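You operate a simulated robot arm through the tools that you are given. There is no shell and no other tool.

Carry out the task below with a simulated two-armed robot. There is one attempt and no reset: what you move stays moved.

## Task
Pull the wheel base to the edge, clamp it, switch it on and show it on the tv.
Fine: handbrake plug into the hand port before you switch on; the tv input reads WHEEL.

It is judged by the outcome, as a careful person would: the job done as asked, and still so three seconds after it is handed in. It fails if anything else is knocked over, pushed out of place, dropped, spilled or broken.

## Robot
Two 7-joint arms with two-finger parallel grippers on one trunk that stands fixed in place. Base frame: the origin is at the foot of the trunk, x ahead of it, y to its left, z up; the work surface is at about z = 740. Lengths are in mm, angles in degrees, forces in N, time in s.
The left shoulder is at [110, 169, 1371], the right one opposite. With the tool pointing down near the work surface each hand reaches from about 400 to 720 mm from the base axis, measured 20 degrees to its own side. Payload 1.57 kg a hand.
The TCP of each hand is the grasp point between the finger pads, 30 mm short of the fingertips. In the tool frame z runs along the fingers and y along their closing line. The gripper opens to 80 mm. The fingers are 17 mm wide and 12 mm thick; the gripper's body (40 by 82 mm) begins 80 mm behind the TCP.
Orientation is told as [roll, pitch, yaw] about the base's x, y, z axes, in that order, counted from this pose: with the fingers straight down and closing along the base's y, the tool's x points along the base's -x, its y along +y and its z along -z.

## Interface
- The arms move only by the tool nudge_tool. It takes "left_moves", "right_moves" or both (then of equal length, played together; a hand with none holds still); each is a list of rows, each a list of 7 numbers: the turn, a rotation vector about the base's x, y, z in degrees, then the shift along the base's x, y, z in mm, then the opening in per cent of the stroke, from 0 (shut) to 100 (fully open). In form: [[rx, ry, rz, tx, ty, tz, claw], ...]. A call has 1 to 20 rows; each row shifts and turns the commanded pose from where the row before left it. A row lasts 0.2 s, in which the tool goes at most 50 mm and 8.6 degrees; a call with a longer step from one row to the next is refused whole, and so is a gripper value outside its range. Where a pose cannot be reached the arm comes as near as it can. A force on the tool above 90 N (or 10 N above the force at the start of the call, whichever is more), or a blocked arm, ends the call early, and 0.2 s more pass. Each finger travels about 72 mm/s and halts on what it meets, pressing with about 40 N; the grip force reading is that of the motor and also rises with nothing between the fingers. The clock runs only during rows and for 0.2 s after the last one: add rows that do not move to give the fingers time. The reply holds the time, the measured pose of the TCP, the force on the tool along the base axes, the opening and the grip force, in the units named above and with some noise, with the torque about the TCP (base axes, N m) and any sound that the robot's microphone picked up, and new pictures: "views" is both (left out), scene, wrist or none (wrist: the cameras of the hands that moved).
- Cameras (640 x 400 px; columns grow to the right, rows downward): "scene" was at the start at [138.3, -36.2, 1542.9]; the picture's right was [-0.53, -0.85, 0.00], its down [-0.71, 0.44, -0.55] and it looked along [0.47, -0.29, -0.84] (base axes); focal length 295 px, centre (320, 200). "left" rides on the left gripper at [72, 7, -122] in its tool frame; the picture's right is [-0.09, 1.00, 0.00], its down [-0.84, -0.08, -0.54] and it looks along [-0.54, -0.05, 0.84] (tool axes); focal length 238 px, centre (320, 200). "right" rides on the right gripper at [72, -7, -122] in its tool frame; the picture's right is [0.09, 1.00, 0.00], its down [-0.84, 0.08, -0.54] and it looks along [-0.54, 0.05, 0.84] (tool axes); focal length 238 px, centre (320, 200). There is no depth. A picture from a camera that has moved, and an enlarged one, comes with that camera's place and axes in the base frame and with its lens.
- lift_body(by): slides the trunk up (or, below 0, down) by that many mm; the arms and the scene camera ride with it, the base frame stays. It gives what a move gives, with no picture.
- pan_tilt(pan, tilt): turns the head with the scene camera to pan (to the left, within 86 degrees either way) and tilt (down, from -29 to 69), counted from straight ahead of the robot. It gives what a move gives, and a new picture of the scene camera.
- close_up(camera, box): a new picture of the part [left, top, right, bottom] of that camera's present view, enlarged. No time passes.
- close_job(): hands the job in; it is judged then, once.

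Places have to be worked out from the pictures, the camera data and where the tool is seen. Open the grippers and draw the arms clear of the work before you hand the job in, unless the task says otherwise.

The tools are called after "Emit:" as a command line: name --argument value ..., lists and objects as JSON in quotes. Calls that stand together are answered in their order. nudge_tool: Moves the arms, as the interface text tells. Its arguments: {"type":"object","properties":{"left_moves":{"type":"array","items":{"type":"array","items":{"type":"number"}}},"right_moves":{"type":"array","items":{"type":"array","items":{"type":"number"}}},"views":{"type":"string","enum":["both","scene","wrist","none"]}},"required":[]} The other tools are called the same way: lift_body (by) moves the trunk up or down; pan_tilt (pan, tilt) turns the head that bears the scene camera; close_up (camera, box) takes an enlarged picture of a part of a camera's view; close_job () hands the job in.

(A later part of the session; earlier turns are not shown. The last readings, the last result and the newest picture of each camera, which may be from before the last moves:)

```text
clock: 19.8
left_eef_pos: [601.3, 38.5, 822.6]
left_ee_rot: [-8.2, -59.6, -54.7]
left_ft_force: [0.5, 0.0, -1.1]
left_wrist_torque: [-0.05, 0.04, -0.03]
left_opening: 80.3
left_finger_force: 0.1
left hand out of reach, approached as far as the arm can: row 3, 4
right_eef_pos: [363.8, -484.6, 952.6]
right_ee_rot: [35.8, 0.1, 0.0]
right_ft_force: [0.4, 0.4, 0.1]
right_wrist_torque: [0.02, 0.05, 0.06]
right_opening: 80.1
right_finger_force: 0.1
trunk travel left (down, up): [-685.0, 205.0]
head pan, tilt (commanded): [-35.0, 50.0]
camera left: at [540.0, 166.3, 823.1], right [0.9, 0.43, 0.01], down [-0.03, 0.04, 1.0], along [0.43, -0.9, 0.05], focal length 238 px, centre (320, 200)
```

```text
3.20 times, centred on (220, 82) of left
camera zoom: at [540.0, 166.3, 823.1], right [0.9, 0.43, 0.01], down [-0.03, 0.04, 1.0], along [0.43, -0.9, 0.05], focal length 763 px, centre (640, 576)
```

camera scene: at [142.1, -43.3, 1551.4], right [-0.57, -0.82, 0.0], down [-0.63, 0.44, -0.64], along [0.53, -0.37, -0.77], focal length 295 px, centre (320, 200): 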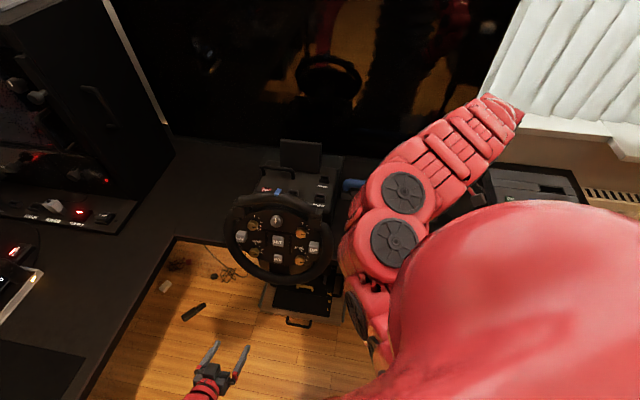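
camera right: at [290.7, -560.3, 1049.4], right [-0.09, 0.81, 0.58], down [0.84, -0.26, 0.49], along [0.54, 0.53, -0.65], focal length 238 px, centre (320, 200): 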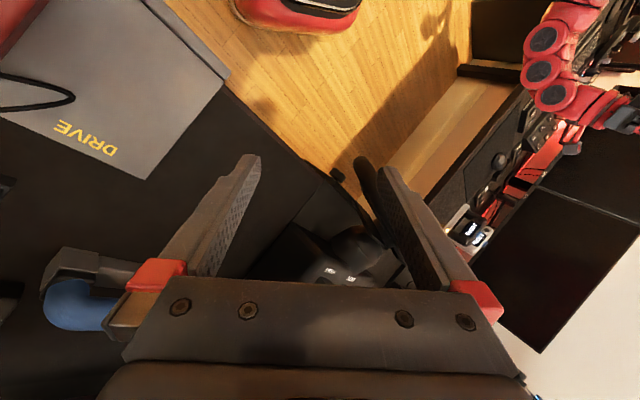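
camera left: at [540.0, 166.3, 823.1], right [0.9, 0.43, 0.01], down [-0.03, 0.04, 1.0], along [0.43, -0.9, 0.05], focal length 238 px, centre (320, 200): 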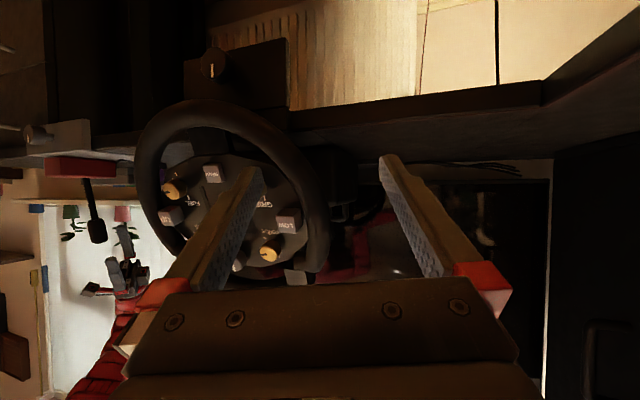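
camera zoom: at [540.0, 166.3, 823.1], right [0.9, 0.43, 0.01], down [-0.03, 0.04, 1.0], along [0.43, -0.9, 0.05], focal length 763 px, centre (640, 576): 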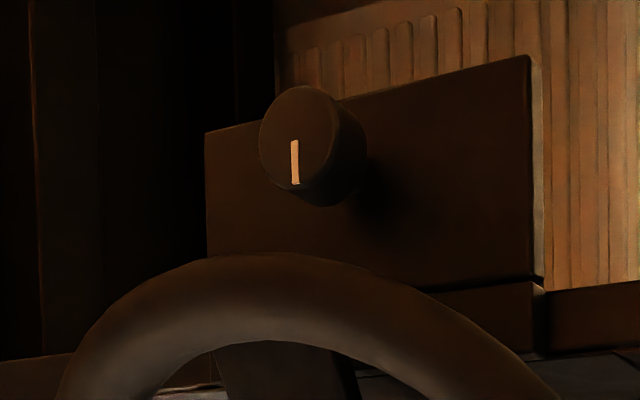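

The rail under the base is flush with the desk and ends at the clamp apron, so the base body must slide about 100 mm forward on it; the black U-handle on its top-left is the pull handle. I'll raise the right hand, level it with a 45° yaw, and hover near that handle to look.

Emit:
nudge_tool --right_moves '[[-6, 0, 0, 0, 0, 40, 100], [-6, 0, 0, 0, 0, 40, 100], [-6, 0, 0, 0, 0, 40, 100], [-6, 0, 0, 0, 0, 40, 100], [-6, 0, 0, 10, 0, 30, 100], [-6, 0, 0, 30, 0, 0, 100], [0, 0, 5, 35, 12, 0, 100], [0, 0, 5, 35, 12, 0, 100], [0, 0, 5, 35, 15, 0, 100], [0, 0, 5, 35, 18, 0, 100], [0, 0, 5, 35, 18, 0, 100], [0, 0, 5, 35, 18, -10, 100], [0, 0, 5, 35, 18, -20, 100], [0, 0, 5, 30, 18, -20, 100], [0, 0, 5, 30, 18, -20, 100]]' --views "both"

```text
clock: 23.0
left_eef_pos: [600.4, 40.4, 822.4]
left_ee_rot: [-8.3, -59.5, -54.8]
left_ft_force: [-0.3, 0.1, 0.8]
left_wrist_torque: [-0.02, 0.01, -0.07]
left_opening: 80.2
left_finger_force: 0.1
right_eef_pos: [693.4, -377.3, 1003.5]
right_ee_rot: [-0.2, 0.1, 44.9]
right_ft_force: [-0.1, -0.1, 0.0]
right_wrist_torque: [0.03, 0.0, 0.02]
right_opening: 79.6
right_finger_force: 0.1
right hand out of reach, approached as far as the arm can: row 1, 2, 3, 4, 5, 12, 13, 14, 15
trunk travel left (down, up): [-685.0, 205.0]
head pan, tilt (commanded): [-35.0, 50.0]
camera scene: at [142.9, -41.1, 1551.3], right [-0.57, -0.82, 0.0], down [-0.63, 0.44, -0.64], along [0.53, -0.37, -0.77], focal length 295 px, centre (320, 200)
camera right: at [646.9, -432.3, 1125.8], right [-0.77, 0.64, 0.0], down [0.54, 0.65, 0.54], along [0.35, 0.41, -0.84], focal length 238 px, centre (320, 200)
```

scene: 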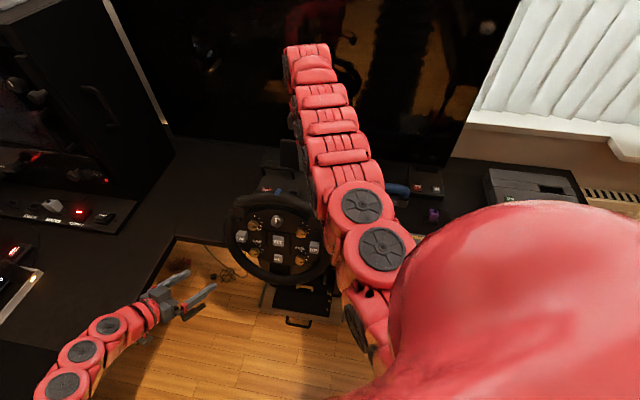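
right: 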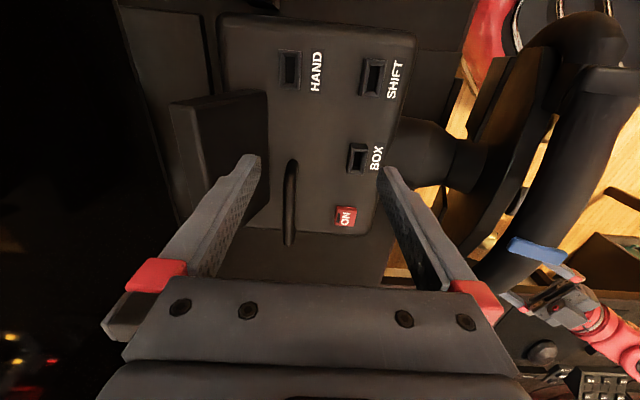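

Excellent top view of the base: HAND, SHIFT and BOX ports, the red ON rocker, the pull handle and the rear plate. Enlarging for details.

Emit:
close_up --camera "right" --box '[160, 0, 420, 160]'

Emit:
close_up --camera "right" --box '[250, 130, 410, 260]'

Emit:
close_up --camera "right" --box '[380, 0, 640, 200]'

```text
2.46 times, centred on (290, 80) of right
camera zoom: at [646.9, -432.3, 1125.8], right [-0.77, 0.64, 0.0], down [0.54, 0.65, 0.54], along [0.35, 0.41, -0.84], focal length 587 px, centre (394, 495)
```

zoom: 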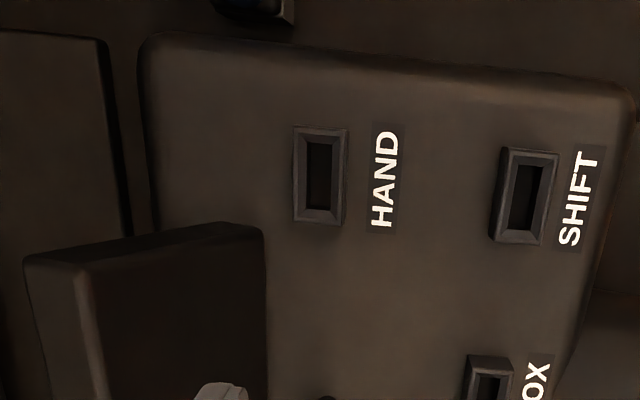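

```text
3.08 times, centred on (330, 195) of right
camera zoom: at [646.9, -432.3, 1125.8], right [-0.77, 0.64, 0.0], down [0.54, 0.65, 0.54], along [0.35, 0.41, -0.84], focal length 733 px, centre (289, 215)
```

zoom: 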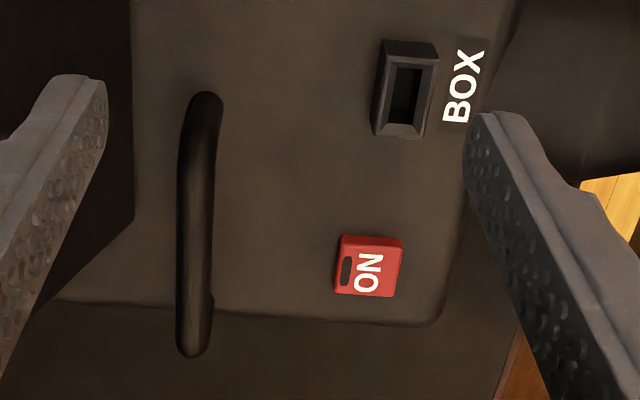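

```text
2.00 times, centred on (510, 100) of right
camera zoom: at [646.9, -432.3, 1125.8], right [-0.77, 0.64, 0.0], down [0.54, 0.65, 0.54], along [0.35, 0.41, -0.84], focal length 477 px, centre (-60, 400)
```

zoom: 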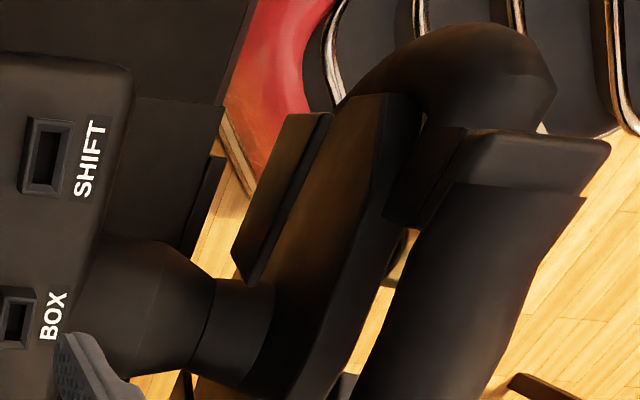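

The handle bar sits at about [774, -334, 897], running along the desk edge direction, with the rear plate about 30 mm behind it. I'll tilt the hand 20° (fingers leaning away from me), narrow the opening and hover over the bar.

Emit:
nudge_tool --right_moves '[[-3.54, -3.54, 0, 5, 20, 0, 50], [-3.54, -3.54, 0, 10, 20, 0, 50], [-3.54, -3.54, 0, 12, 20, 0, 50], [-3.54, -3.54, 0, 15, 20, 0, 50]]' --views "both"

```text
clock: 24.0
left_eef_pos: [600.4, 39.1, 823.2]
left_ee_rot: [-8.2, -59.5, -54.8]
left_ft_force: [0.6, 0.1, 0.9]
left_wrist_torque: [-0.02, 0.01, 0.01]
left_opening: 79.8
left_finger_force: 0.1
right_eef_pos: [734.5, -296.6, 1003.2]
right_ee_rot: [-20.2, 0.0, 45.0]
right_ft_force: [0.0, -0.2, 0.6]
right_wrist_torque: [0.0, 0.02, 0.0]
right_opening: 40.4
right_finger_force: 0.1
trunk travel left (down, up): [-685.0, 205.0]
head pan, tilt (commanded): [-35.0, 50.0]
camera scene: at [141.8, -42.7, 1551.4], right [-0.57, -0.82, 0.0], down [-0.63, 0.44, -0.64], along [0.53, -0.37, -0.77], focal length 295 px, centre (320, 200)
camera right: at [658.5, -322.6, 1120.4], right [-0.73, 0.6, -0.34], down [0.41, 0.78, 0.48], along [0.55, 0.21, -0.81], focal length 238 px, centre (320, 200)
```

scene: 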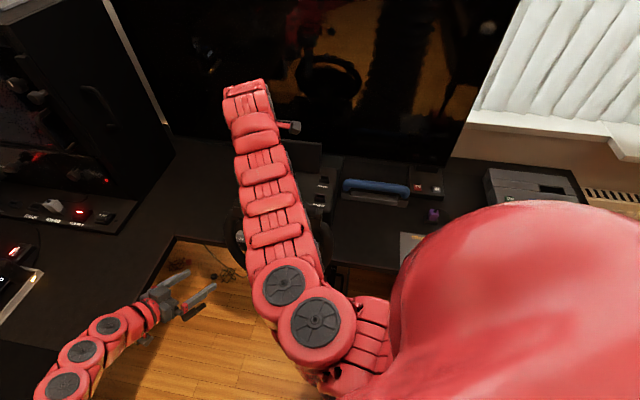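
right: 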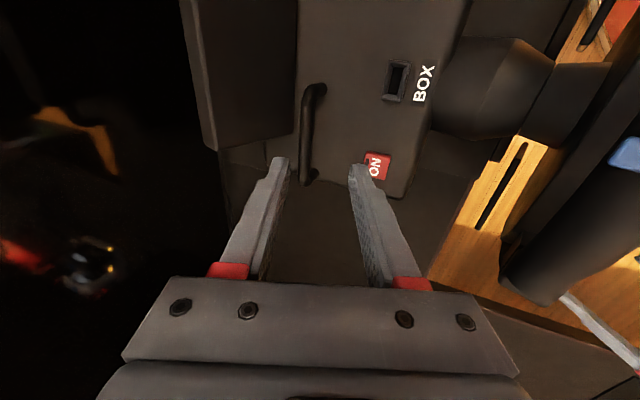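

The bar lies centred between the fingers but about 16 mm further out. I'll shift laterally, then descend along the finger direction partway and check.

Emit:
nudge_tool --right_moves '[[0, 0, 0, 11, -11, 5.5, 50], [0, 0, 0, 5, -5, -19, 50], [0, 0, 0, 5, -5, -19, 50], [0, 0, 0, 5, -5, -19, 50]]' --views "wrist"

```text
clock: 25.0
left_eef_pos: [600.5, 38.3, 823.0]
left_ee_rot: [-8.1, -59.5, -54.8]
left_ft_force: [-0.8, -0.2, 0.0]
left_wrist_torque: [-0.02, 0.0, 0.01]
left_opening: 80.1
left_finger_force: 0.1
right_eef_pos: [758.8, -322.1, 950.0]
right_ee_rot: [-20.1, -0.1, 45.0]
right_ft_force: [0.2, 0.5, -0.6]
right_wrist_torque: [0.0, 0.0, -0.02]
right_opening: 39.9
right_finger_force: 0.0
trunk travel left (down, up): [-685.0, 205.0]
head pan, tilt (commanded): [-35.0, 50.0]
camera right: at [684.1, -348.1, 1067.5], right [-0.73, 0.6, -0.34], down [0.41, 0.77, 0.48], along [0.55, 0.21, -0.81], focal length 238 px, centre (320, 200)
```

right: 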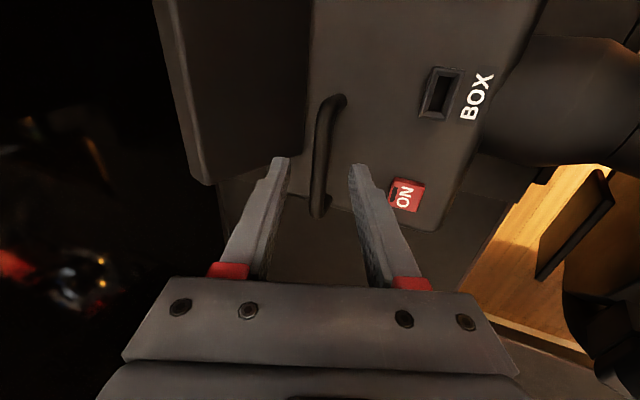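

The bar is between the fingers, but the rear plate leaves little room for the far finger at this spot. I'll shift about 30 mm along the bar past the plate's end, narrow the opening, and lower the trunk slightly for better reach.

Emit:
nudge_tool --right_moves '[[0, 0, 0, 0, 0, 30, 36], [0, 0, 0, 10, 10, 5, 36], [0, 0, 0, 10, 10, 5, 36]]' --views "none"

Emit:
lift_body --by -60

Emit:
nudge_tool --right_moves '[[0, 0, 0, 0, 0, 0, 36]]' --views "both"

```text
clock: 25.8
left_eef_pos: [600.6, 38.7, 822.9]
left_ee_rot: [-8.1, -59.4, -54.7]
left_ft_force: [1.1, -0.2, -1.1]
left_wrist_torque: [-0.01, 0.0, 0.0]
left_opening: 79.9
left_finger_force: 0.1
right_eef_pos: [781.3, -302.2, 992.8]
right_ee_rot: [-20.2, -0.1, 45.0]
right_ft_force: [0.0, -0.1, -0.4]
right_wrist_torque: [-0.03, 0.0, -0.01]
right_opening: 28.6
right_finger_force: 0.0
trunk travel left (down, up): [-685.0, 205.0]
head pan, tilt (commanded): [-35.0, 50.0]
```

```text
clock: 26.8
left_eef_pos: [600.3, 38.4, 763.0]
left_ee_rot: [-7.9, -59.6, -54.9]
left_ft_force: [-0.2, 0.0, 0.5]
left_wrist_torque: [0.02, 0.0, -0.02]
left_opening: 80.4
left_finger_force: 0.0
right_eef_pos: [779.0, -302.9, 931.4]
right_ee_rot: [-20.3, 0.0, 45.0]
right_ft_force: [-0.8, -0.2, 0.4]
right_wrist_torque: [-0.01, 0.0, 0.04]
right_opening: 28.8
right_finger_force: 0.1
trunk travel left (down, up): [-625.0, 265.0]
head pan, tilt (commanded): [-35.0, 50.0]
```

```text
clock: 27.2
left_eef_pos: [600.0, 38.7, 764.1]
left_ee_rot: [-8.2, -59.5, -54.8]
left_ft_force: [-0.5, -0.3, -1.1]
left_wrist_torque: [-0.05, -0.04, 0.0]
left_opening: 79.9
left_finger_force: 0.0
right_eef_pos: [780.1, -302.1, 931.7]
right_ee_rot: [-20.1, 0.0, 44.9]
right_ft_force: [-0.5, -0.1, 0.1]
right_wrist_torque: [0.02, -0.02, 0.02]
right_opening: 29.0
right_finger_force: 0.1
trunk travel left (down, up): [-625.0, 265.0]
head pan, tilt (commanded): [-35.0, 50.0]
camera scene: at [141.6, -43.3, 1491.4], right [-0.57, -0.82, 0.0], down [-0.63, 0.44, -0.64], along [0.53, -0.37, -0.77], focal length 295 px, centre (320, 200)
camera right: at [704.1, -327.2, 1049.0], right [-0.73, 0.6, -0.34], down [0.41, 0.78, 0.48], along [0.55, 0.21, -0.81], focal length 238 px, centre (320, 200)
```

scene: 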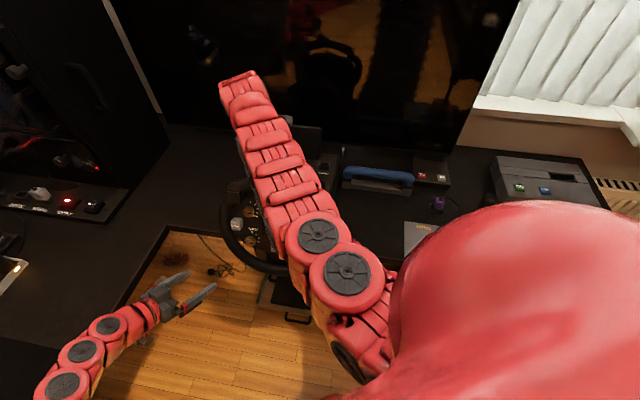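
right: 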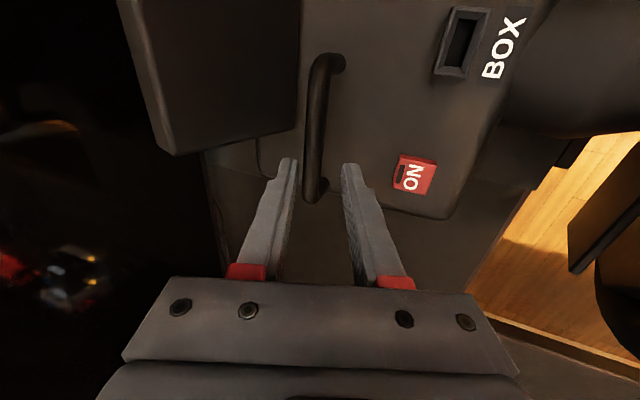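

The bar sits midway between the fingertips. I'll descend about 27 mm along the fingers and close on it.

Emit:
nudge_tool --right_moves '[[0, 0, 0, 3.2, -3.2, -13, 36], [0, 0, 0, 3.4, -3.4, -13, 36], [0, 0, 0, 0, 0, 0, 36]]' --views "wrist"

```text
clock: 28.0
left_eef_pos: [600.5, 37.5, 762.0]
left_ee_rot: [-8.1, -59.6, -54.8]
left_ft_force: [0.4, -0.3, -0.2]
left_wrist_torque: [0.01, -0.02, 0.02]
left_opening: 80.0
left_finger_force: 0.0
right_eef_pos: [785.4, -308.2, 906.2]
right_ee_rot: [-20.1, 0.0, 45.0]
right_ft_force: [1.5, 0.2, 0.3]
right_wrist_torque: [0.0, -0.01, 0.0]
right_opening: 28.8
right_finger_force: 0.1
trunk travel left (down, up): [-625.0, 265.0]
head pan, tilt (commanded): [-35.0, 50.0]
camera right: at [709.6, -332.5, 1022.5], right [-0.73, 0.6, -0.34], down [0.41, 0.77, 0.48], along [0.55, 0.21, -0.81], focal length 238 px, centre (320, 200)
```

right: 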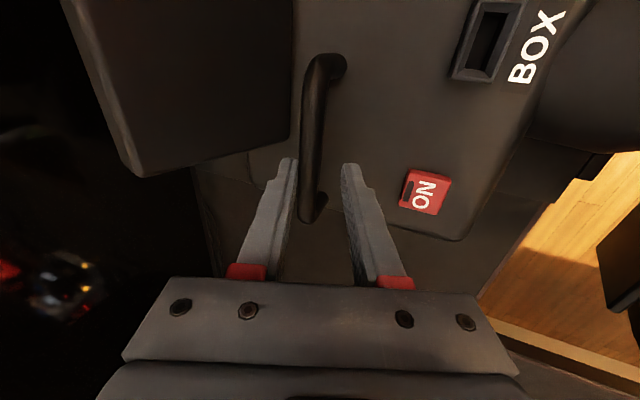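

The fingers straddle the bar with no contact. Closing now.

Emit:
nudge_tool --right_moves '[[0, 0, 0, 0, 0, 0, 20], [0, 0, 0, 0, 0, 0, 5], [0, 0, 0, 0, 0, 0, 0], [0, 0, 0, 0, 0, 0, 0]]' --views "wrist"

```text
clock: 29.0
left_eef_pos: [601.4, 36.5, 761.4]
left_ee_rot: [-8.1, -59.3, -54.8]
left_ft_force: [-0.2, -0.2, 1.2]
left_wrist_torque: [-0.04, 0.01, 0.02]
left_opening: 79.8
left_finger_force: 0.1
right_eef_pos: [788.4, -313.8, 906.7]
right_ee_rot: [-20.5, -0.3, 44.9]
right_ft_force: [37.9, -26.3, 15.2]
right_wrist_torque: [-0.76, -0.41, -0.15]
right_opening: 14.0
right_finger_force: 30.2
trunk travel left (down, up): [-625.0, 265.0]
head pan, tilt (commanded): [-35.0, 50.0]
camera right: at [712.9, -337.7, 1023.5], right [-0.72, 0.6, -0.35], down [0.41, 0.77, 0.49], along [0.56, 0.21, -0.8], focal length 238 px, centre (320, 200)
```

right: 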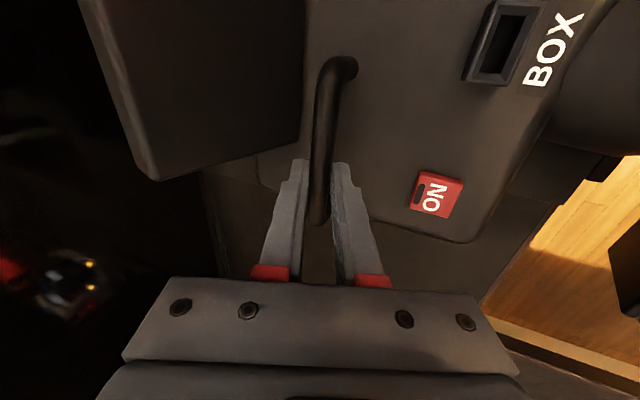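

The handle is gripped (14 mm opening). Before pulling, I'll move the left hand back so the wheel, which comes forward with the base, can't touch it, and ease the right hand's side load.

Emit:
nudge_tool --left_moves '[[0, 0, 0, -30, 15, 0, 100], [0, 0, 0, -30, 15, 0, 100], [0, 0, 0, -30, 15, 0, 100], [0, 0, 0, -30, 15, 0, 100], [0, 0, 0, -30, 15, 0, 100]]' --right_moves '[[0, 0, 0, 0, 0, 0, 0], [0, 0, 0, 0, 0, 0, 0], [0, 0, 0, 0, 0, 0, 0], [0, 0, 0, 0, 0, 0, 0], [0, 0, 0, 0, 0, 0, 0]]' --views "scene"

```text
clock: 30.2
left_eef_pos: [449.5, 113.5, 762.8]
left_ee_rot: [-8.0, -59.3, -54.9]
left_ft_force: [0.1, 0.3, -0.3]
left_wrist_torque: [-0.01, -0.02, -0.04]
left_opening: 79.9
left_finger_force: 0.2
right_eef_pos: [788.6, -311.2, 906.0]
right_ee_rot: [-20.5, -0.1, 45.0]
right_ft_force: [46.9, -30.5, 36.6]
right_wrist_torque: [-0.47, -1.37, 0.24]
right_opening: 17.2
right_finger_force: 32.1
trunk travel left (down, up): [-625.0, 265.0]
head pan, tilt (commanded): [-35.0, 50.0]
camera scene: at [143.3, -45.9, 1491.3], right [-0.57, -0.82, 0.0], down [-0.63, 0.44, -0.64], along [0.53, -0.37, -0.77], focal length 295 px, centre (320, 200)
```

scene: 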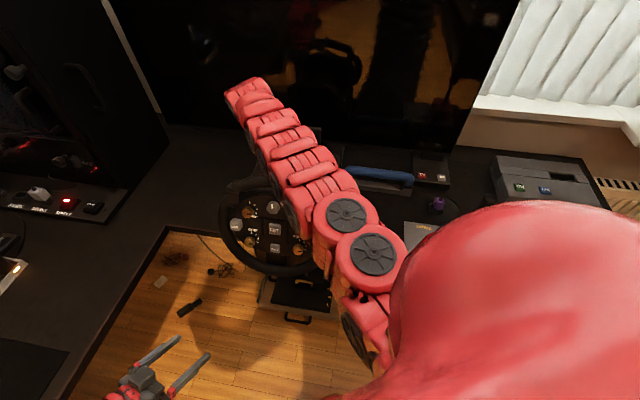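

The opening reads 17 mm and side forces persist, so I'll ease the hand toward +w by about 4 mm and look at the grip.

Emit:
nudge_tool --right_moves '[[0, 0, 0, 3, -3, 0, 0], [0, 0, 0, 0, 0, 0, 0]]' --views "wrist"

Emit:
close_up --camera "right" --box '[230, 30, 430, 290]'

```text
clock: 30.8
left_eef_pos: [452.1, 113.5, 762.3]
left_ee_rot: [-8.0, -59.4, -54.9]
left_ft_force: [-0.1, 0.3, 0.6]
left_wrist_torque: [0.0, 0.01, 0.0]
left_opening: 79.8
left_finger_force: 0.1
right_eef_pos: [787.2, -310.9, 906.4]
right_ee_rot: [-20.5, -0.1, 45.0]
right_ft_force: [47.4, -30.4, 39.2]
right_wrist_torque: [-0.66, -1.15, 0.11]
right_opening: 18.0
right_finger_force: 33.1
right hand out of reach, approached as far as the arm can: row 1
trunk travel left (down, up): [-625.0, 265.0]
head pan, tilt (commanded): [-35.0, 50.0]
camera right: at [711.3, -335.6, 1023.2], right [-0.72, 0.59, -0.35], down [0.41, 0.78, 0.48], along [0.56, 0.21, -0.8], focal length 238 px, centre (320, 200)
```

right: 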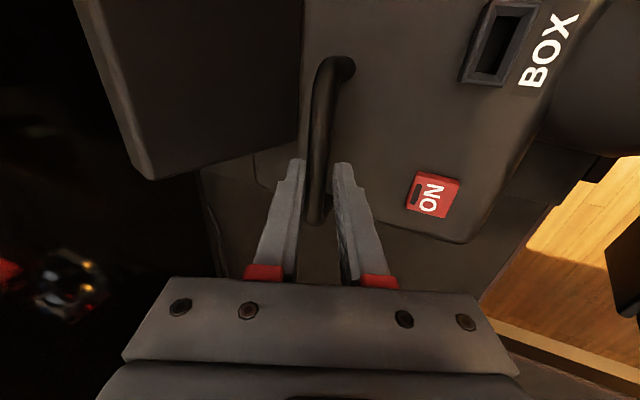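

```text
1.54 times, centred on (330, 160) of right
camera zoom: at [711.3, -335.6, 1023.2], right [-0.72, 0.59, -0.35], down [0.41, 0.78, 0.48], along [0.56, 0.21, -0.8], focal length 367 px, centre (305, 262)
```

zoom: 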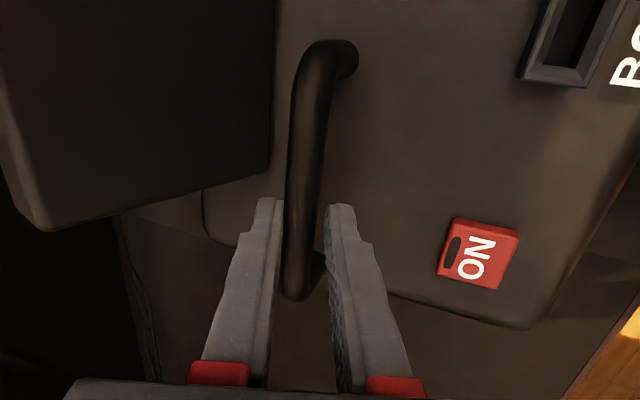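

Only the far finger is bearing on the bar, and the arm is at its reach limit. The gripper motor's 40 N grip can't pull hard enough. I'll release, back up, and re-approach with the hand tilted the other way and fully open, so the far finger hooks behind the bar against its open stop.

Emit:
nudge_tool --right_moves '[[0, 0, 0, 0, 0, 0, 40], [0, 0, 0, -4, 4, 16, 50], [0, 0, 0, -4, 4, 16, 60], [0, 0, 0, -4, 4, 16, 70], [2.83, 2.83, 0, -8, -1, 2, 80], [2.83, 2.83, 0, -8, -1, 2, 100], [2.83, 2.83, 0, -8, -1, 2, 100], [4.42, -4.42, 0, -2, -2, 0, 100], [4.42, -4.42, 0, -2, -2, 0, 100], [4.42, -4.42, 0, -2, -2, 0, 100], [4.42, -4.42, 0, -2, -1, 0, 100]]' --views "both"

```text
clock: 33.2
left_eef_pos: [449.3, 115.0, 762.3]
left_ee_rot: [-8.0, -59.5, -54.9]
left_ft_force: [0.7, -0.2, 1.3]
left_wrist_torque: [-0.01, 0.01, 0.0]
left_opening: 80.3
left_finger_force: 0.0
right_eef_pos: [728.2, -301.8, 959.0]
right_ee_rot: [-8.1, -25.1, 45.1]
right_ft_force: [0.0, 0.7, -0.1]
right_wrist_torque: [-0.01, 0.01, -0.02]
right_opening: 80.3
right_finger_force: 0.0
right hand out of reach, approached as far as the arm can: row 7
trunk travel left (down, up): [-625.0, 265.0]
head pan, tilt (commanded): [-35.0, 50.0]
camera scene: at [140.9, -43.4, 1491.5], right [-0.57, -0.82, 0.0], down [-0.63, 0.44, -0.64], along [0.53, -0.37, -0.77], focal length 295 px, centre (320, 200)
camera right: at [638.7, -375.7, 1039.4], right [-0.71, 0.68, -0.17], down [0.27, 0.49, 0.83], along [0.65, 0.55, -0.53], focal length 238 px, centre (320, 200)
```

scene: 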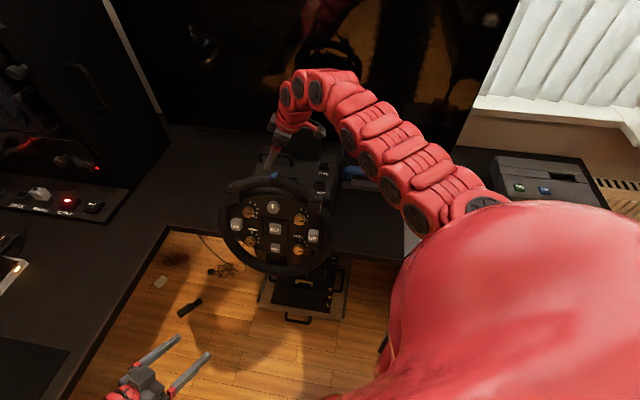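
right: 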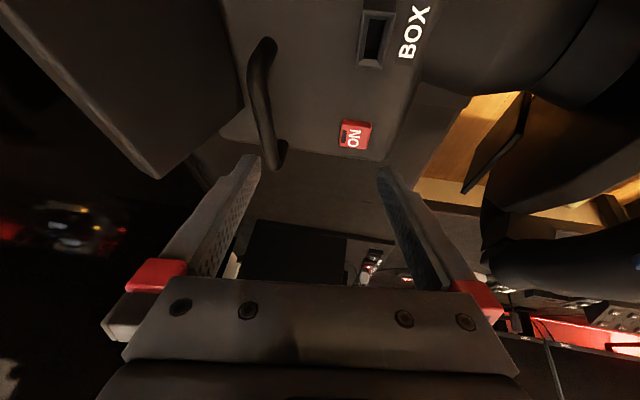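

The arm now leaves the wheel clear. Let me check the far finger against the handle in both views.

Emit:
close_up --camera "scene" --box '[240, 90, 360, 190]'

Emit:
close_up --camera "right" --box '[160, 20, 420, 220]'

```text
4.00 times, centred on (300, 140) of scene
camera zoom: at [140.9, -43.4, 1491.5], right [-0.57, -0.82, 0.0], down [-0.63, 0.44, -0.64], along [0.53, -0.37, -0.77], focal length 1179 px, centre (400, 440)
```

zoom: 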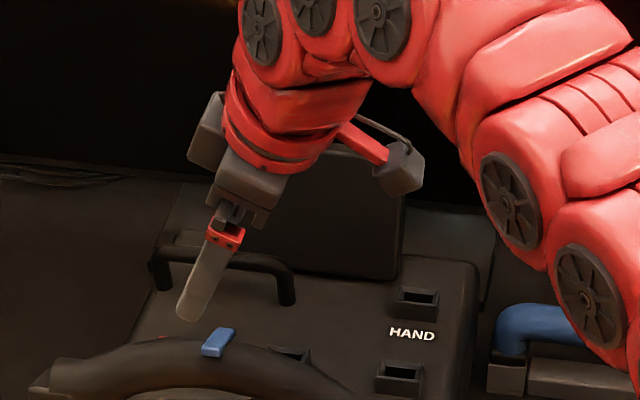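

```text
2.00 times, centred on (290, 120) of right
camera zoom: at [638.7, -375.7, 1039.4], right [-0.71, 0.68, -0.17], down [0.27, 0.49, 0.83], along [0.65, 0.55, -0.53], focal length 477 px, centre (380, 360)
```

zoom: 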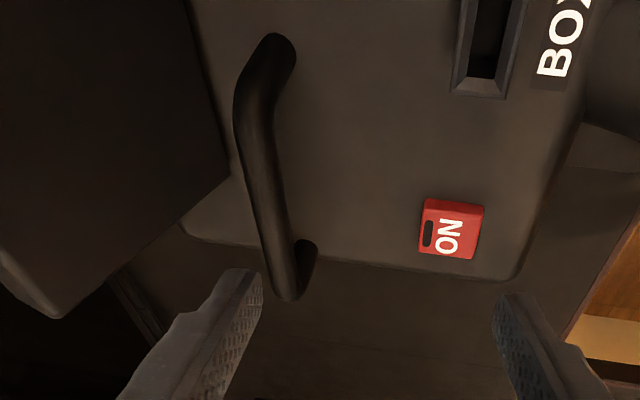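

The far finger needs to move about 16 mm outward, then go down behind the bar near its left end. Shifting and descending most of the way, then checking.

Emit:
nudge_tool --right_moves '[[0, 0, 0, 7.6, -3.7, 0, 100], [0, 0, 0, 7.6, -3.7, 0, 100], [0, 0, 0, 5.8, 3.1, -13.5, 100], [0, 0, 0, 5.8, 3.1, -13.5, 100], [0, 0, 0, 0, 0, 0, 100]]' --views "both"

Emit:
close_up --camera "right" --box '[160, 20, 420, 220]'

Emit:
close_up --camera "scene" --box '[240, 90, 360, 190]'

```text
clock: 34.4
left_eef_pos: [450.5, 114.6, 762.8]
left_ee_rot: [-8.1, -59.5, -54.9]
left_ft_force: [0.4, 0.6, 0.2]
left_wrist_torque: [0.01, 0.0, 0.0]
left_opening: 80.2
left_finger_force: 0.1
right_eef_pos: [754.7, -302.7, 932.0]
right_ee_rot: [-8.1, -25.1, 45.0]
right_ft_force: [-0.6, 0.5, 0.1]
right_wrist_torque: [0.04, 0.0, 0.0]
right_opening: 79.9
right_finger_force: 0.0
trunk travel left (down, up): [-625.0, 265.0]
head pan, tilt (commanded): [-35.0, 50.0]
camera scene: at [141.1, -43.5, 1491.5], right [-0.57, -0.82, 0.0], down [-0.63, 0.44, -0.64], along [0.53, -0.37, -0.77], focal length 295 px, centre (320, 200)
camera right: at [665.2, -377.3, 1012.2], right [-0.71, 0.68, -0.17], down [0.27, 0.49, 0.83], along [0.65, 0.55, -0.53], focal length 238 px, centre (320, 200)
```

scene: 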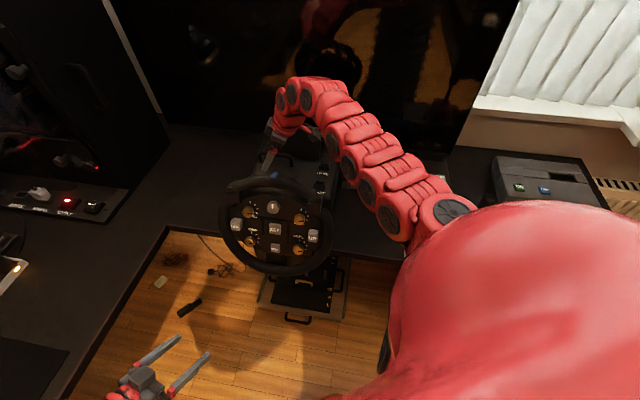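
right: 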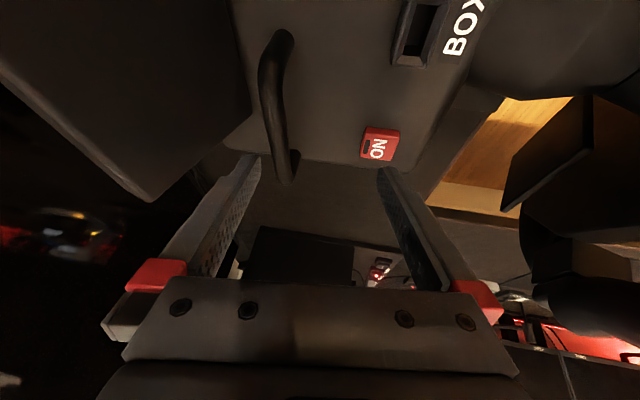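

```text
2.00 times, centred on (290, 120) of right
camera zoom: at [665.2, -377.3, 1012.2], right [-0.71, 0.68, -0.17], down [0.27, 0.49, 0.83], along [0.65, 0.55, -0.53], focal length 477 px, centre (380, 360)
```

zoom: 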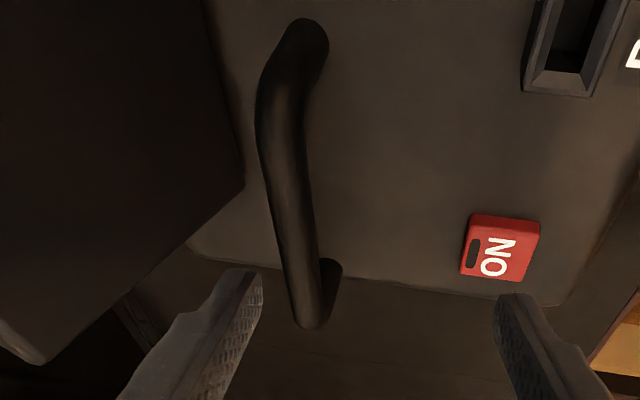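

```text
4.00 times, centred on (300, 140) of scene
camera zoom: at [141.1, -43.5, 1491.5], right [-0.57, -0.82, 0.0], down [-0.63, 0.44, -0.64], along [0.53, -0.37, -0.77], focal length 1179 px, centre (400, 440)
```

zoom: 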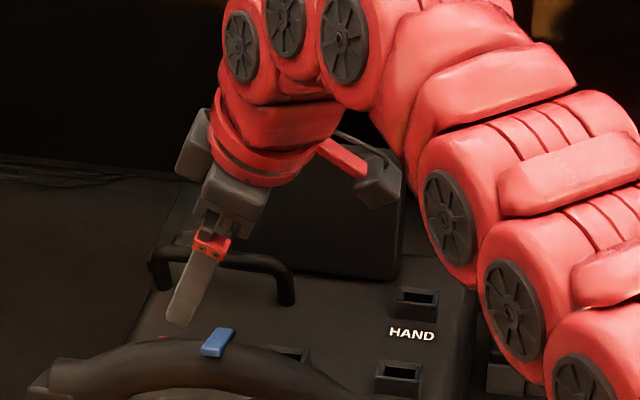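

The far finger is about 8 mm beyond the bar and just above it. Descending the remaining ~22 mm so it sits behind the bar.

Emit:
nudge_tool --right_moves '[[0, 0, 0, 3.4, 4, -11.5, 100], [0, 0, 0, 3.4, 4, -11.5, 100], [0, 0, 0, 0, 0, 0, 100]]' --views "wrist"

Emit:
close_up --camera "right" --box '[160, 20, 420, 220]'

Emit:
close_up --camera "scene" --box '[240, 90, 360, 190]'

```text
clock: 35.2
left_eef_pos: [451.1, 113.6, 762.6]
left_ee_rot: [-8.0, -59.5, -54.8]
left_ft_force: [0.5, -0.9, -0.2]
left_wrist_torque: [-0.02, -0.02, 0.02]
left_opening: 79.9
left_finger_force: 0.1
right_eef_pos: [761.6, -297.9, 909.5]
right_ee_rot: [-8.4, -25.0, 45.0]
right_ft_force: [6.6, -9.7, 6.4]
right_wrist_torque: [-0.35, -0.3, -0.07]
right_opening: 80.2
right_finger_force: 0.0
trunk travel left (down, up): [-625.0, 265.0]
head pan, tilt (commanded): [-35.0, 50.0]
camera right: at [672.2, -371.1, 989.0], right [-0.71, 0.68, -0.17], down [0.27, 0.49, 0.83], along [0.65, 0.55, -0.53], focal length 238 px, centre (320, 200)
```

right: 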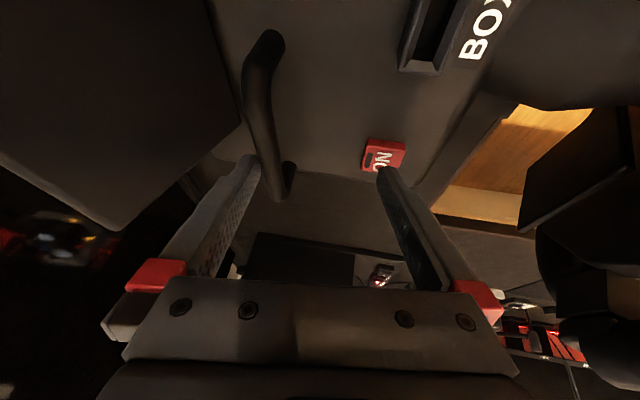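

```text
2.00 times, centred on (290, 120) of right
camera zoom: at [672.2, -371.1, 989.0], right [-0.71, 0.68, -0.17], down [0.27, 0.49, 0.83], along [0.65, 0.55, -0.53], focal length 477 px, centre (380, 360)
```

zoom: 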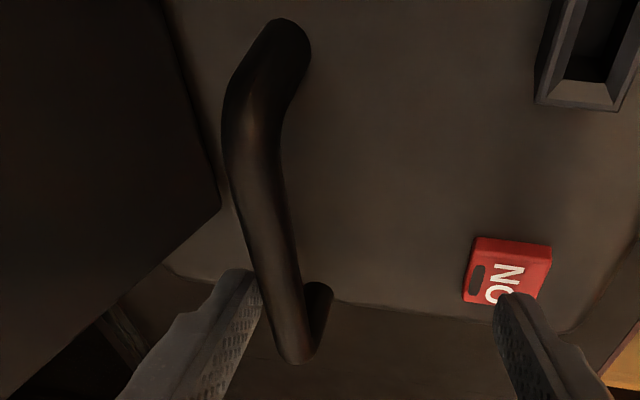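

```text
4.00 times, centred on (300, 140) of scene
camera zoom: at [141.6, -44.5, 1491.5], right [-0.57, -0.82, 0.0], down [-0.63, 0.44, -0.64], along [0.53, -0.37, -0.77], focal length 1179 px, centre (400, 440)
```

zoom: 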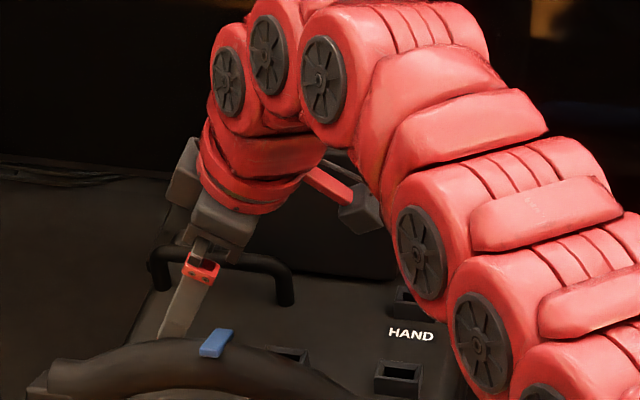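

The far finger is lightly touching the back of the bar, but its tip is only just below the bar and the near finger hovers over ON. I'll level the hand so the far tip goes deeper and the near tip rises away from the button.

Emit:
nudge_tool --right_moves '[[2.85, 2.85, 0, 2, -2, -1, 100], [2.85, 2.85, 0, 1, -1, -2, 100], [0, 0, 0, 0, 0, 0, 100]]' --views "wrist"

Emit:
close_up --camera "right" --box '[160, 20, 420, 220]'

```text
clock: 36.0
left_eef_pos: [450.8, 112.8, 761.9]
left_ee_rot: [-8.0, -59.4, -54.9]
left_ft_force: [0.3, 0.2, -0.2]
left_wrist_torque: [0.01, 0.02, 0.0]
left_opening: 80.0
left_finger_force: 0.1
right_eef_pos: [764.8, -299.6, 904.6]
right_ee_rot: [0.9, -24.8, 41.3]
right_ft_force: [7.1, -6.9, 2.2]
right_wrist_torque: [-0.05, -0.19, 0.01]
right_opening: 79.9
right_finger_force: 0.0
trunk travel left (down, up): [-625.0, 265.0]
head pan, tilt (commanded): [-35.0, 50.0]
camera right: at [683.8, -380.8, 986.2], right [-0.72, 0.69, -0.02], down [0.35, 0.4, 0.84], along [0.59, 0.6, -0.54], focal length 238 px, centre (320, 200)
```

right: 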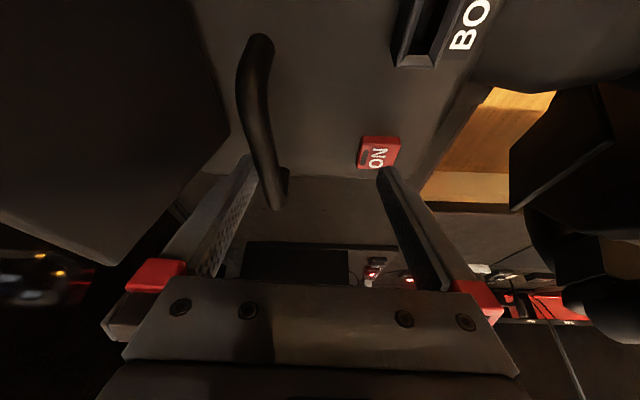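

```text
2.00 times, centred on (290, 120) of right
camera zoom: at [683.8, -380.8, 986.2], right [-0.72, 0.69, -0.02], down [0.35, 0.4, 0.84], along [0.59, 0.6, -0.54], focal length 477 px, centre (380, 360)
```

zoom: 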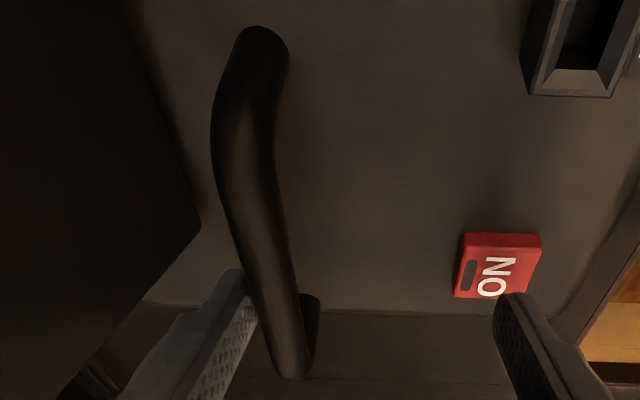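

The hook is in place with about 10 N of contact. Pulling slowly toward the edge in small steps.

Emit:
nudge_tool --right_moves '[[0, 0, 0, -3.5, 3.5, 0, 100], [0, 0, 0, -3.5, 3.5, 0, 100], [0, 0, 0, -3.5, 3.5, 0, 100], [0, 0, 0, -3.5, 3.5, 0, 100]]' --views "wrist"

```text
clock: 36.9
left_eef_pos: [452.3, 114.7, 759.3]
left_ee_rot: [-8.4, -59.2, -54.5]
left_ft_force: [-0.2, 0.3, -0.4]
left_wrist_torque: [-0.03, 0.02, 0.01]
left_opening: 80.0
left_finger_force: 0.2
right_eef_pos: [762.2, -299.1, 907.6]
right_ee_rot: [-1.5, -25.3, 40.9]
right_ft_force: [44.6, -25.1, -15.2]
right_wrist_torque: [-0.09, -0.23, 0.73]
right_opening: 80.2
right_finger_force: 0.3
trunk travel left (down, up): [-625.0, 265.0]
head pan, tilt (commanded): [-35.0, 50.0]
stopped in row 4 (right hand): the force on the tool passed its limit at 95 N (the readings are from after the stop); the commanded pose is now the measured one
camera right: at [676.4, -378.7, 988.5], right [-0.71, 0.7, -0.06], down [0.34, 0.41, 0.85], along [0.62, 0.58, -0.53], focal length 238 px, centre (320, 200)
```

right: 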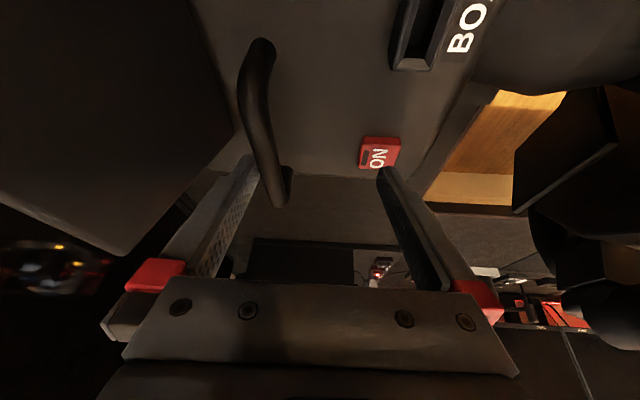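

The pull reached 95 N with no visible motion, so something is holding the base. I'll check whether the base moved at all and inspect for what blocks it.

Emit:
close_up --camera "scene" --box '[240, 90, 360, 190]'

Emit:
close_up --camera "scene" --box '[200, 150, 360, 330]'

Emit:
close_up --camera "left" --box '[0, 0, 320, 300]'

```text
4.00 times, centred on (300, 140) of scene
camera zoom: at [147.7, -45.6, 1490.1], right [-0.57, -0.82, 0.0], down [-0.63, 0.44, -0.64], along [0.52, -0.37, -0.77], focal length 1179 px, centre (400, 440)
```

zoom: 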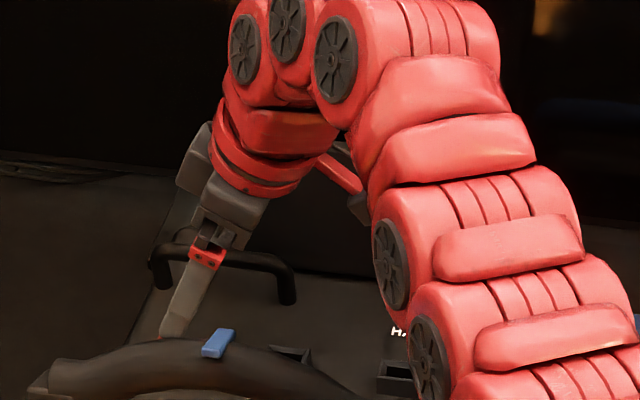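

```text
2.22 times, centred on (280, 240) of scene
camera zoom: at [147.7, -45.6, 1490.1], right [-0.57, -0.82, 0.0], down [-0.63, 0.44, -0.64], along [0.52, -0.37, -0.77], focal length 655 px, centre (409, 111)
```

zoom: 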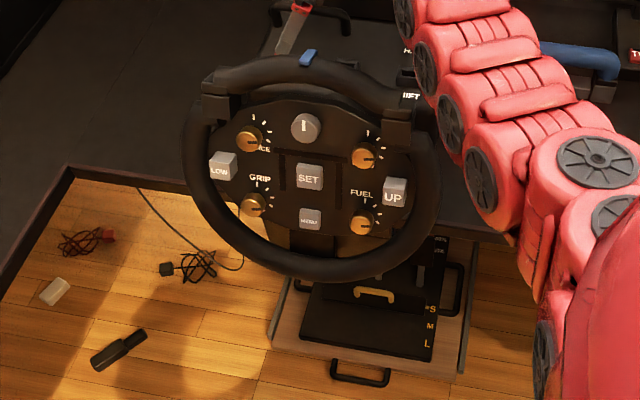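

```text
1.33 times, centred on (160, 150) of left
camera zoom: at [390.0, 242.9, 760.1], right [0.9, 0.43, 0.0], down [-0.02, 0.04, 1.0], along [0.43, -0.9, 0.04], focal length 318 px, centre (533, 267)
```

zoom: 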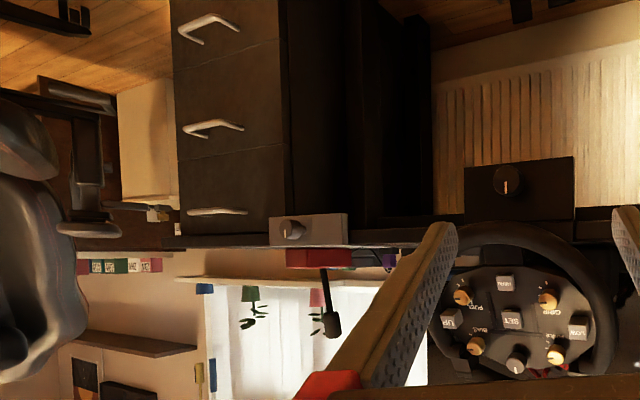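

The base didn't budge at 95 N, and an unclamped free base would have tipped or slid, so it is most likely still held by the clamp knob on the apron. I'll unhook the right hand and lift it clear, then go look at and work the knob with the left hand.

Emit:
nudge_tool --right_moves '[[0, 0, 0, 3, -3, 0, 100], [0, 0, 0, -5, -5, 15, 100], [0, 0, 0, -6, -6, 18, 100], [0, 0, 0, -6, -6, 18, 100], [0, 0, 0, -10, -10, 30, 80], [0, 0, 0, -25, -25, 30, 60], [0, 0, 0, -25, -25, 30, 50], [0, 0, 0, -25, -25, 20, 50]]' --views "both"

```text
clock: 38.7
left_eef_pos: [448.9, 115.2, 762.1]
left_ee_rot: [-8.0, -59.4, -54.9]
left_ft_force: [0.5, -0.1, 0.0]
left_wrist_torque: [0.01, -0.02, 0.03]
left_opening: 79.9
left_finger_force: 0.0
right_eef_pos: [656.0, -399.1, 1071.4]
right_ee_rot: [-0.9, -25.2, 41.4]
right_ft_force: [-0.6, -0.1, -0.1]
right_wrist_torque: [-0.01, -0.03, 0.0]
right_opening: 40.2
right_finger_force: 0.1
trunk travel left (down, up): [-625.0, 265.0]
head pan, tilt (commanded): [-35.0, 50.0]
camera scene: at [140.3, -43.9, 1491.6], right [-0.57, -0.82, 0.0], down [-0.63, 0.44, -0.64], along [0.53, -0.37, -0.77], focal length 295 px, centre (320, 200)
camera right: at [572.5, -479.5, 1152.5], right [-0.72, 0.7, -0.05], down [0.34, 0.41, 0.85], along [0.61, 0.59, -0.53], focal length 238 px, centre (320, 200)
```

scene: 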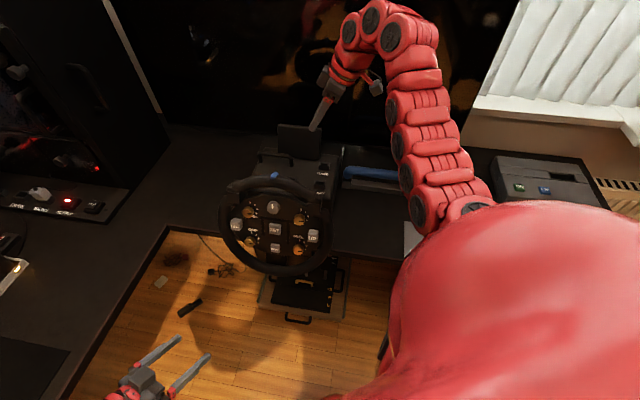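
right: 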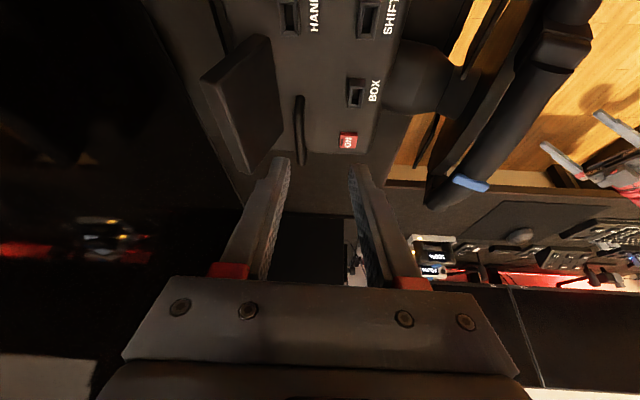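

The right arm is now clear of the wheel. I'll move the right hand a bit further right and up so that lowering the trunk (needed for the left hand to reach the low knob) leaves it safely beside the base.

Emit:
nudge_tool --right_moves '[[0, 0, 0, -25, -25, 20, 50], [0, 0, 0, -25, -25, 20, 50], [0, 0, 0, -25, -25, 20, 50]]' --views "none"

Emit:
lift_body --by -170

Emit:
pan_tilt --pan -30 --tilt 40

```text
clock: 39.5
left_eef_pos: [449.0, 115.9, 762.5]
left_ee_rot: [-7.9, -59.6, -54.8]
left_ft_force: [-1.0, 0.3, 1.3]
left_wrist_torque: [0.02, -0.01, 0.04]
left_opening: 79.9
left_finger_force: 0.0
right_eef_pos: [580.1, -474.0, 1133.2]
right_ee_rot: [-0.8, -25.3, 41.3]
right_ft_force: [0.5, -0.9, 0.1]
right_wrist_torque: [0.01, 0.0, 0.03]
right_opening: 40.0
right_finger_force: 0.1
trunk travel left (down, up): [-625.0, 265.0]
head pan, tilt (commanded): [-35.0, 50.0]
```

```text
clock: 41.4
left_eef_pos: [449.7, 115.2, 591.4]
left_ee_rot: [-8.1, -59.4, -54.8]
left_ft_force: [0.2, 0.0, 0.1]
left_wrist_torque: [0.01, 0.02, -0.01]
left_opening: 79.8
left_finger_force: 0.0
right_eef_pos: [582.0, -474.1, 963.5]
right_ee_rot: [-0.9, -25.3, 41.2]
right_ft_force: [0.6, -0.2, -0.6]
right_wrist_torque: [-0.02, -0.01, 0.0]
right_opening: 39.8
right_finger_force: 0.0
trunk travel left (down, up): [-455.0, 435.0]
head pan, tilt (commanded): [-35.0, 50.0]
```

```text
clock: 42.1
left_eef_pos: [449.9, 115.6, 591.7]
left_ee_rot: [-8.1, -59.4, -54.8]
left_ft_force: [0.2, 1.6, 0.2]
left_wrist_torque: [0.01, -0.01, 0.04]
left_opening: 80.0
left_finger_force: 0.1
right_eef_pos: [581.6, -474.0, 961.3]
right_ee_rot: [-0.7, -25.3, 41.3]
right_ft_force: [0.0, -0.2, 0.5]
right_wrist_torque: [-0.01, -0.01, 0.01]
right_opening: 40.1
right_finger_force: 0.0
trunk travel left (down, up): [-455.0, 435.0]
head pan, tilt (commanded): [-30.0, 40.0]
camera scene: at [152.0, -41.8, 1335.6], right [-0.5, -0.87, 0.0], down [-0.56, 0.32, -0.77], along [0.66, -0.38, -0.64], focal length 295 px, centre (320, 200)
```

scene: 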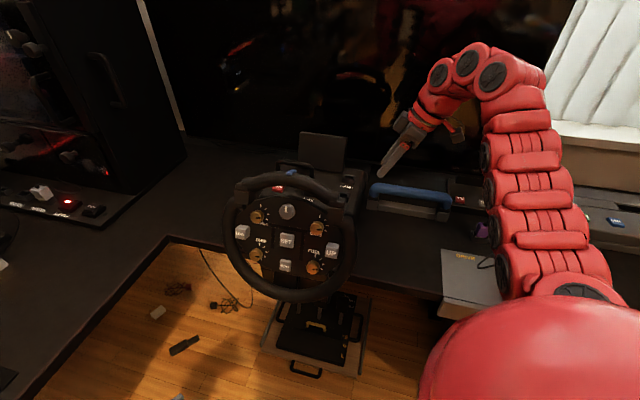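

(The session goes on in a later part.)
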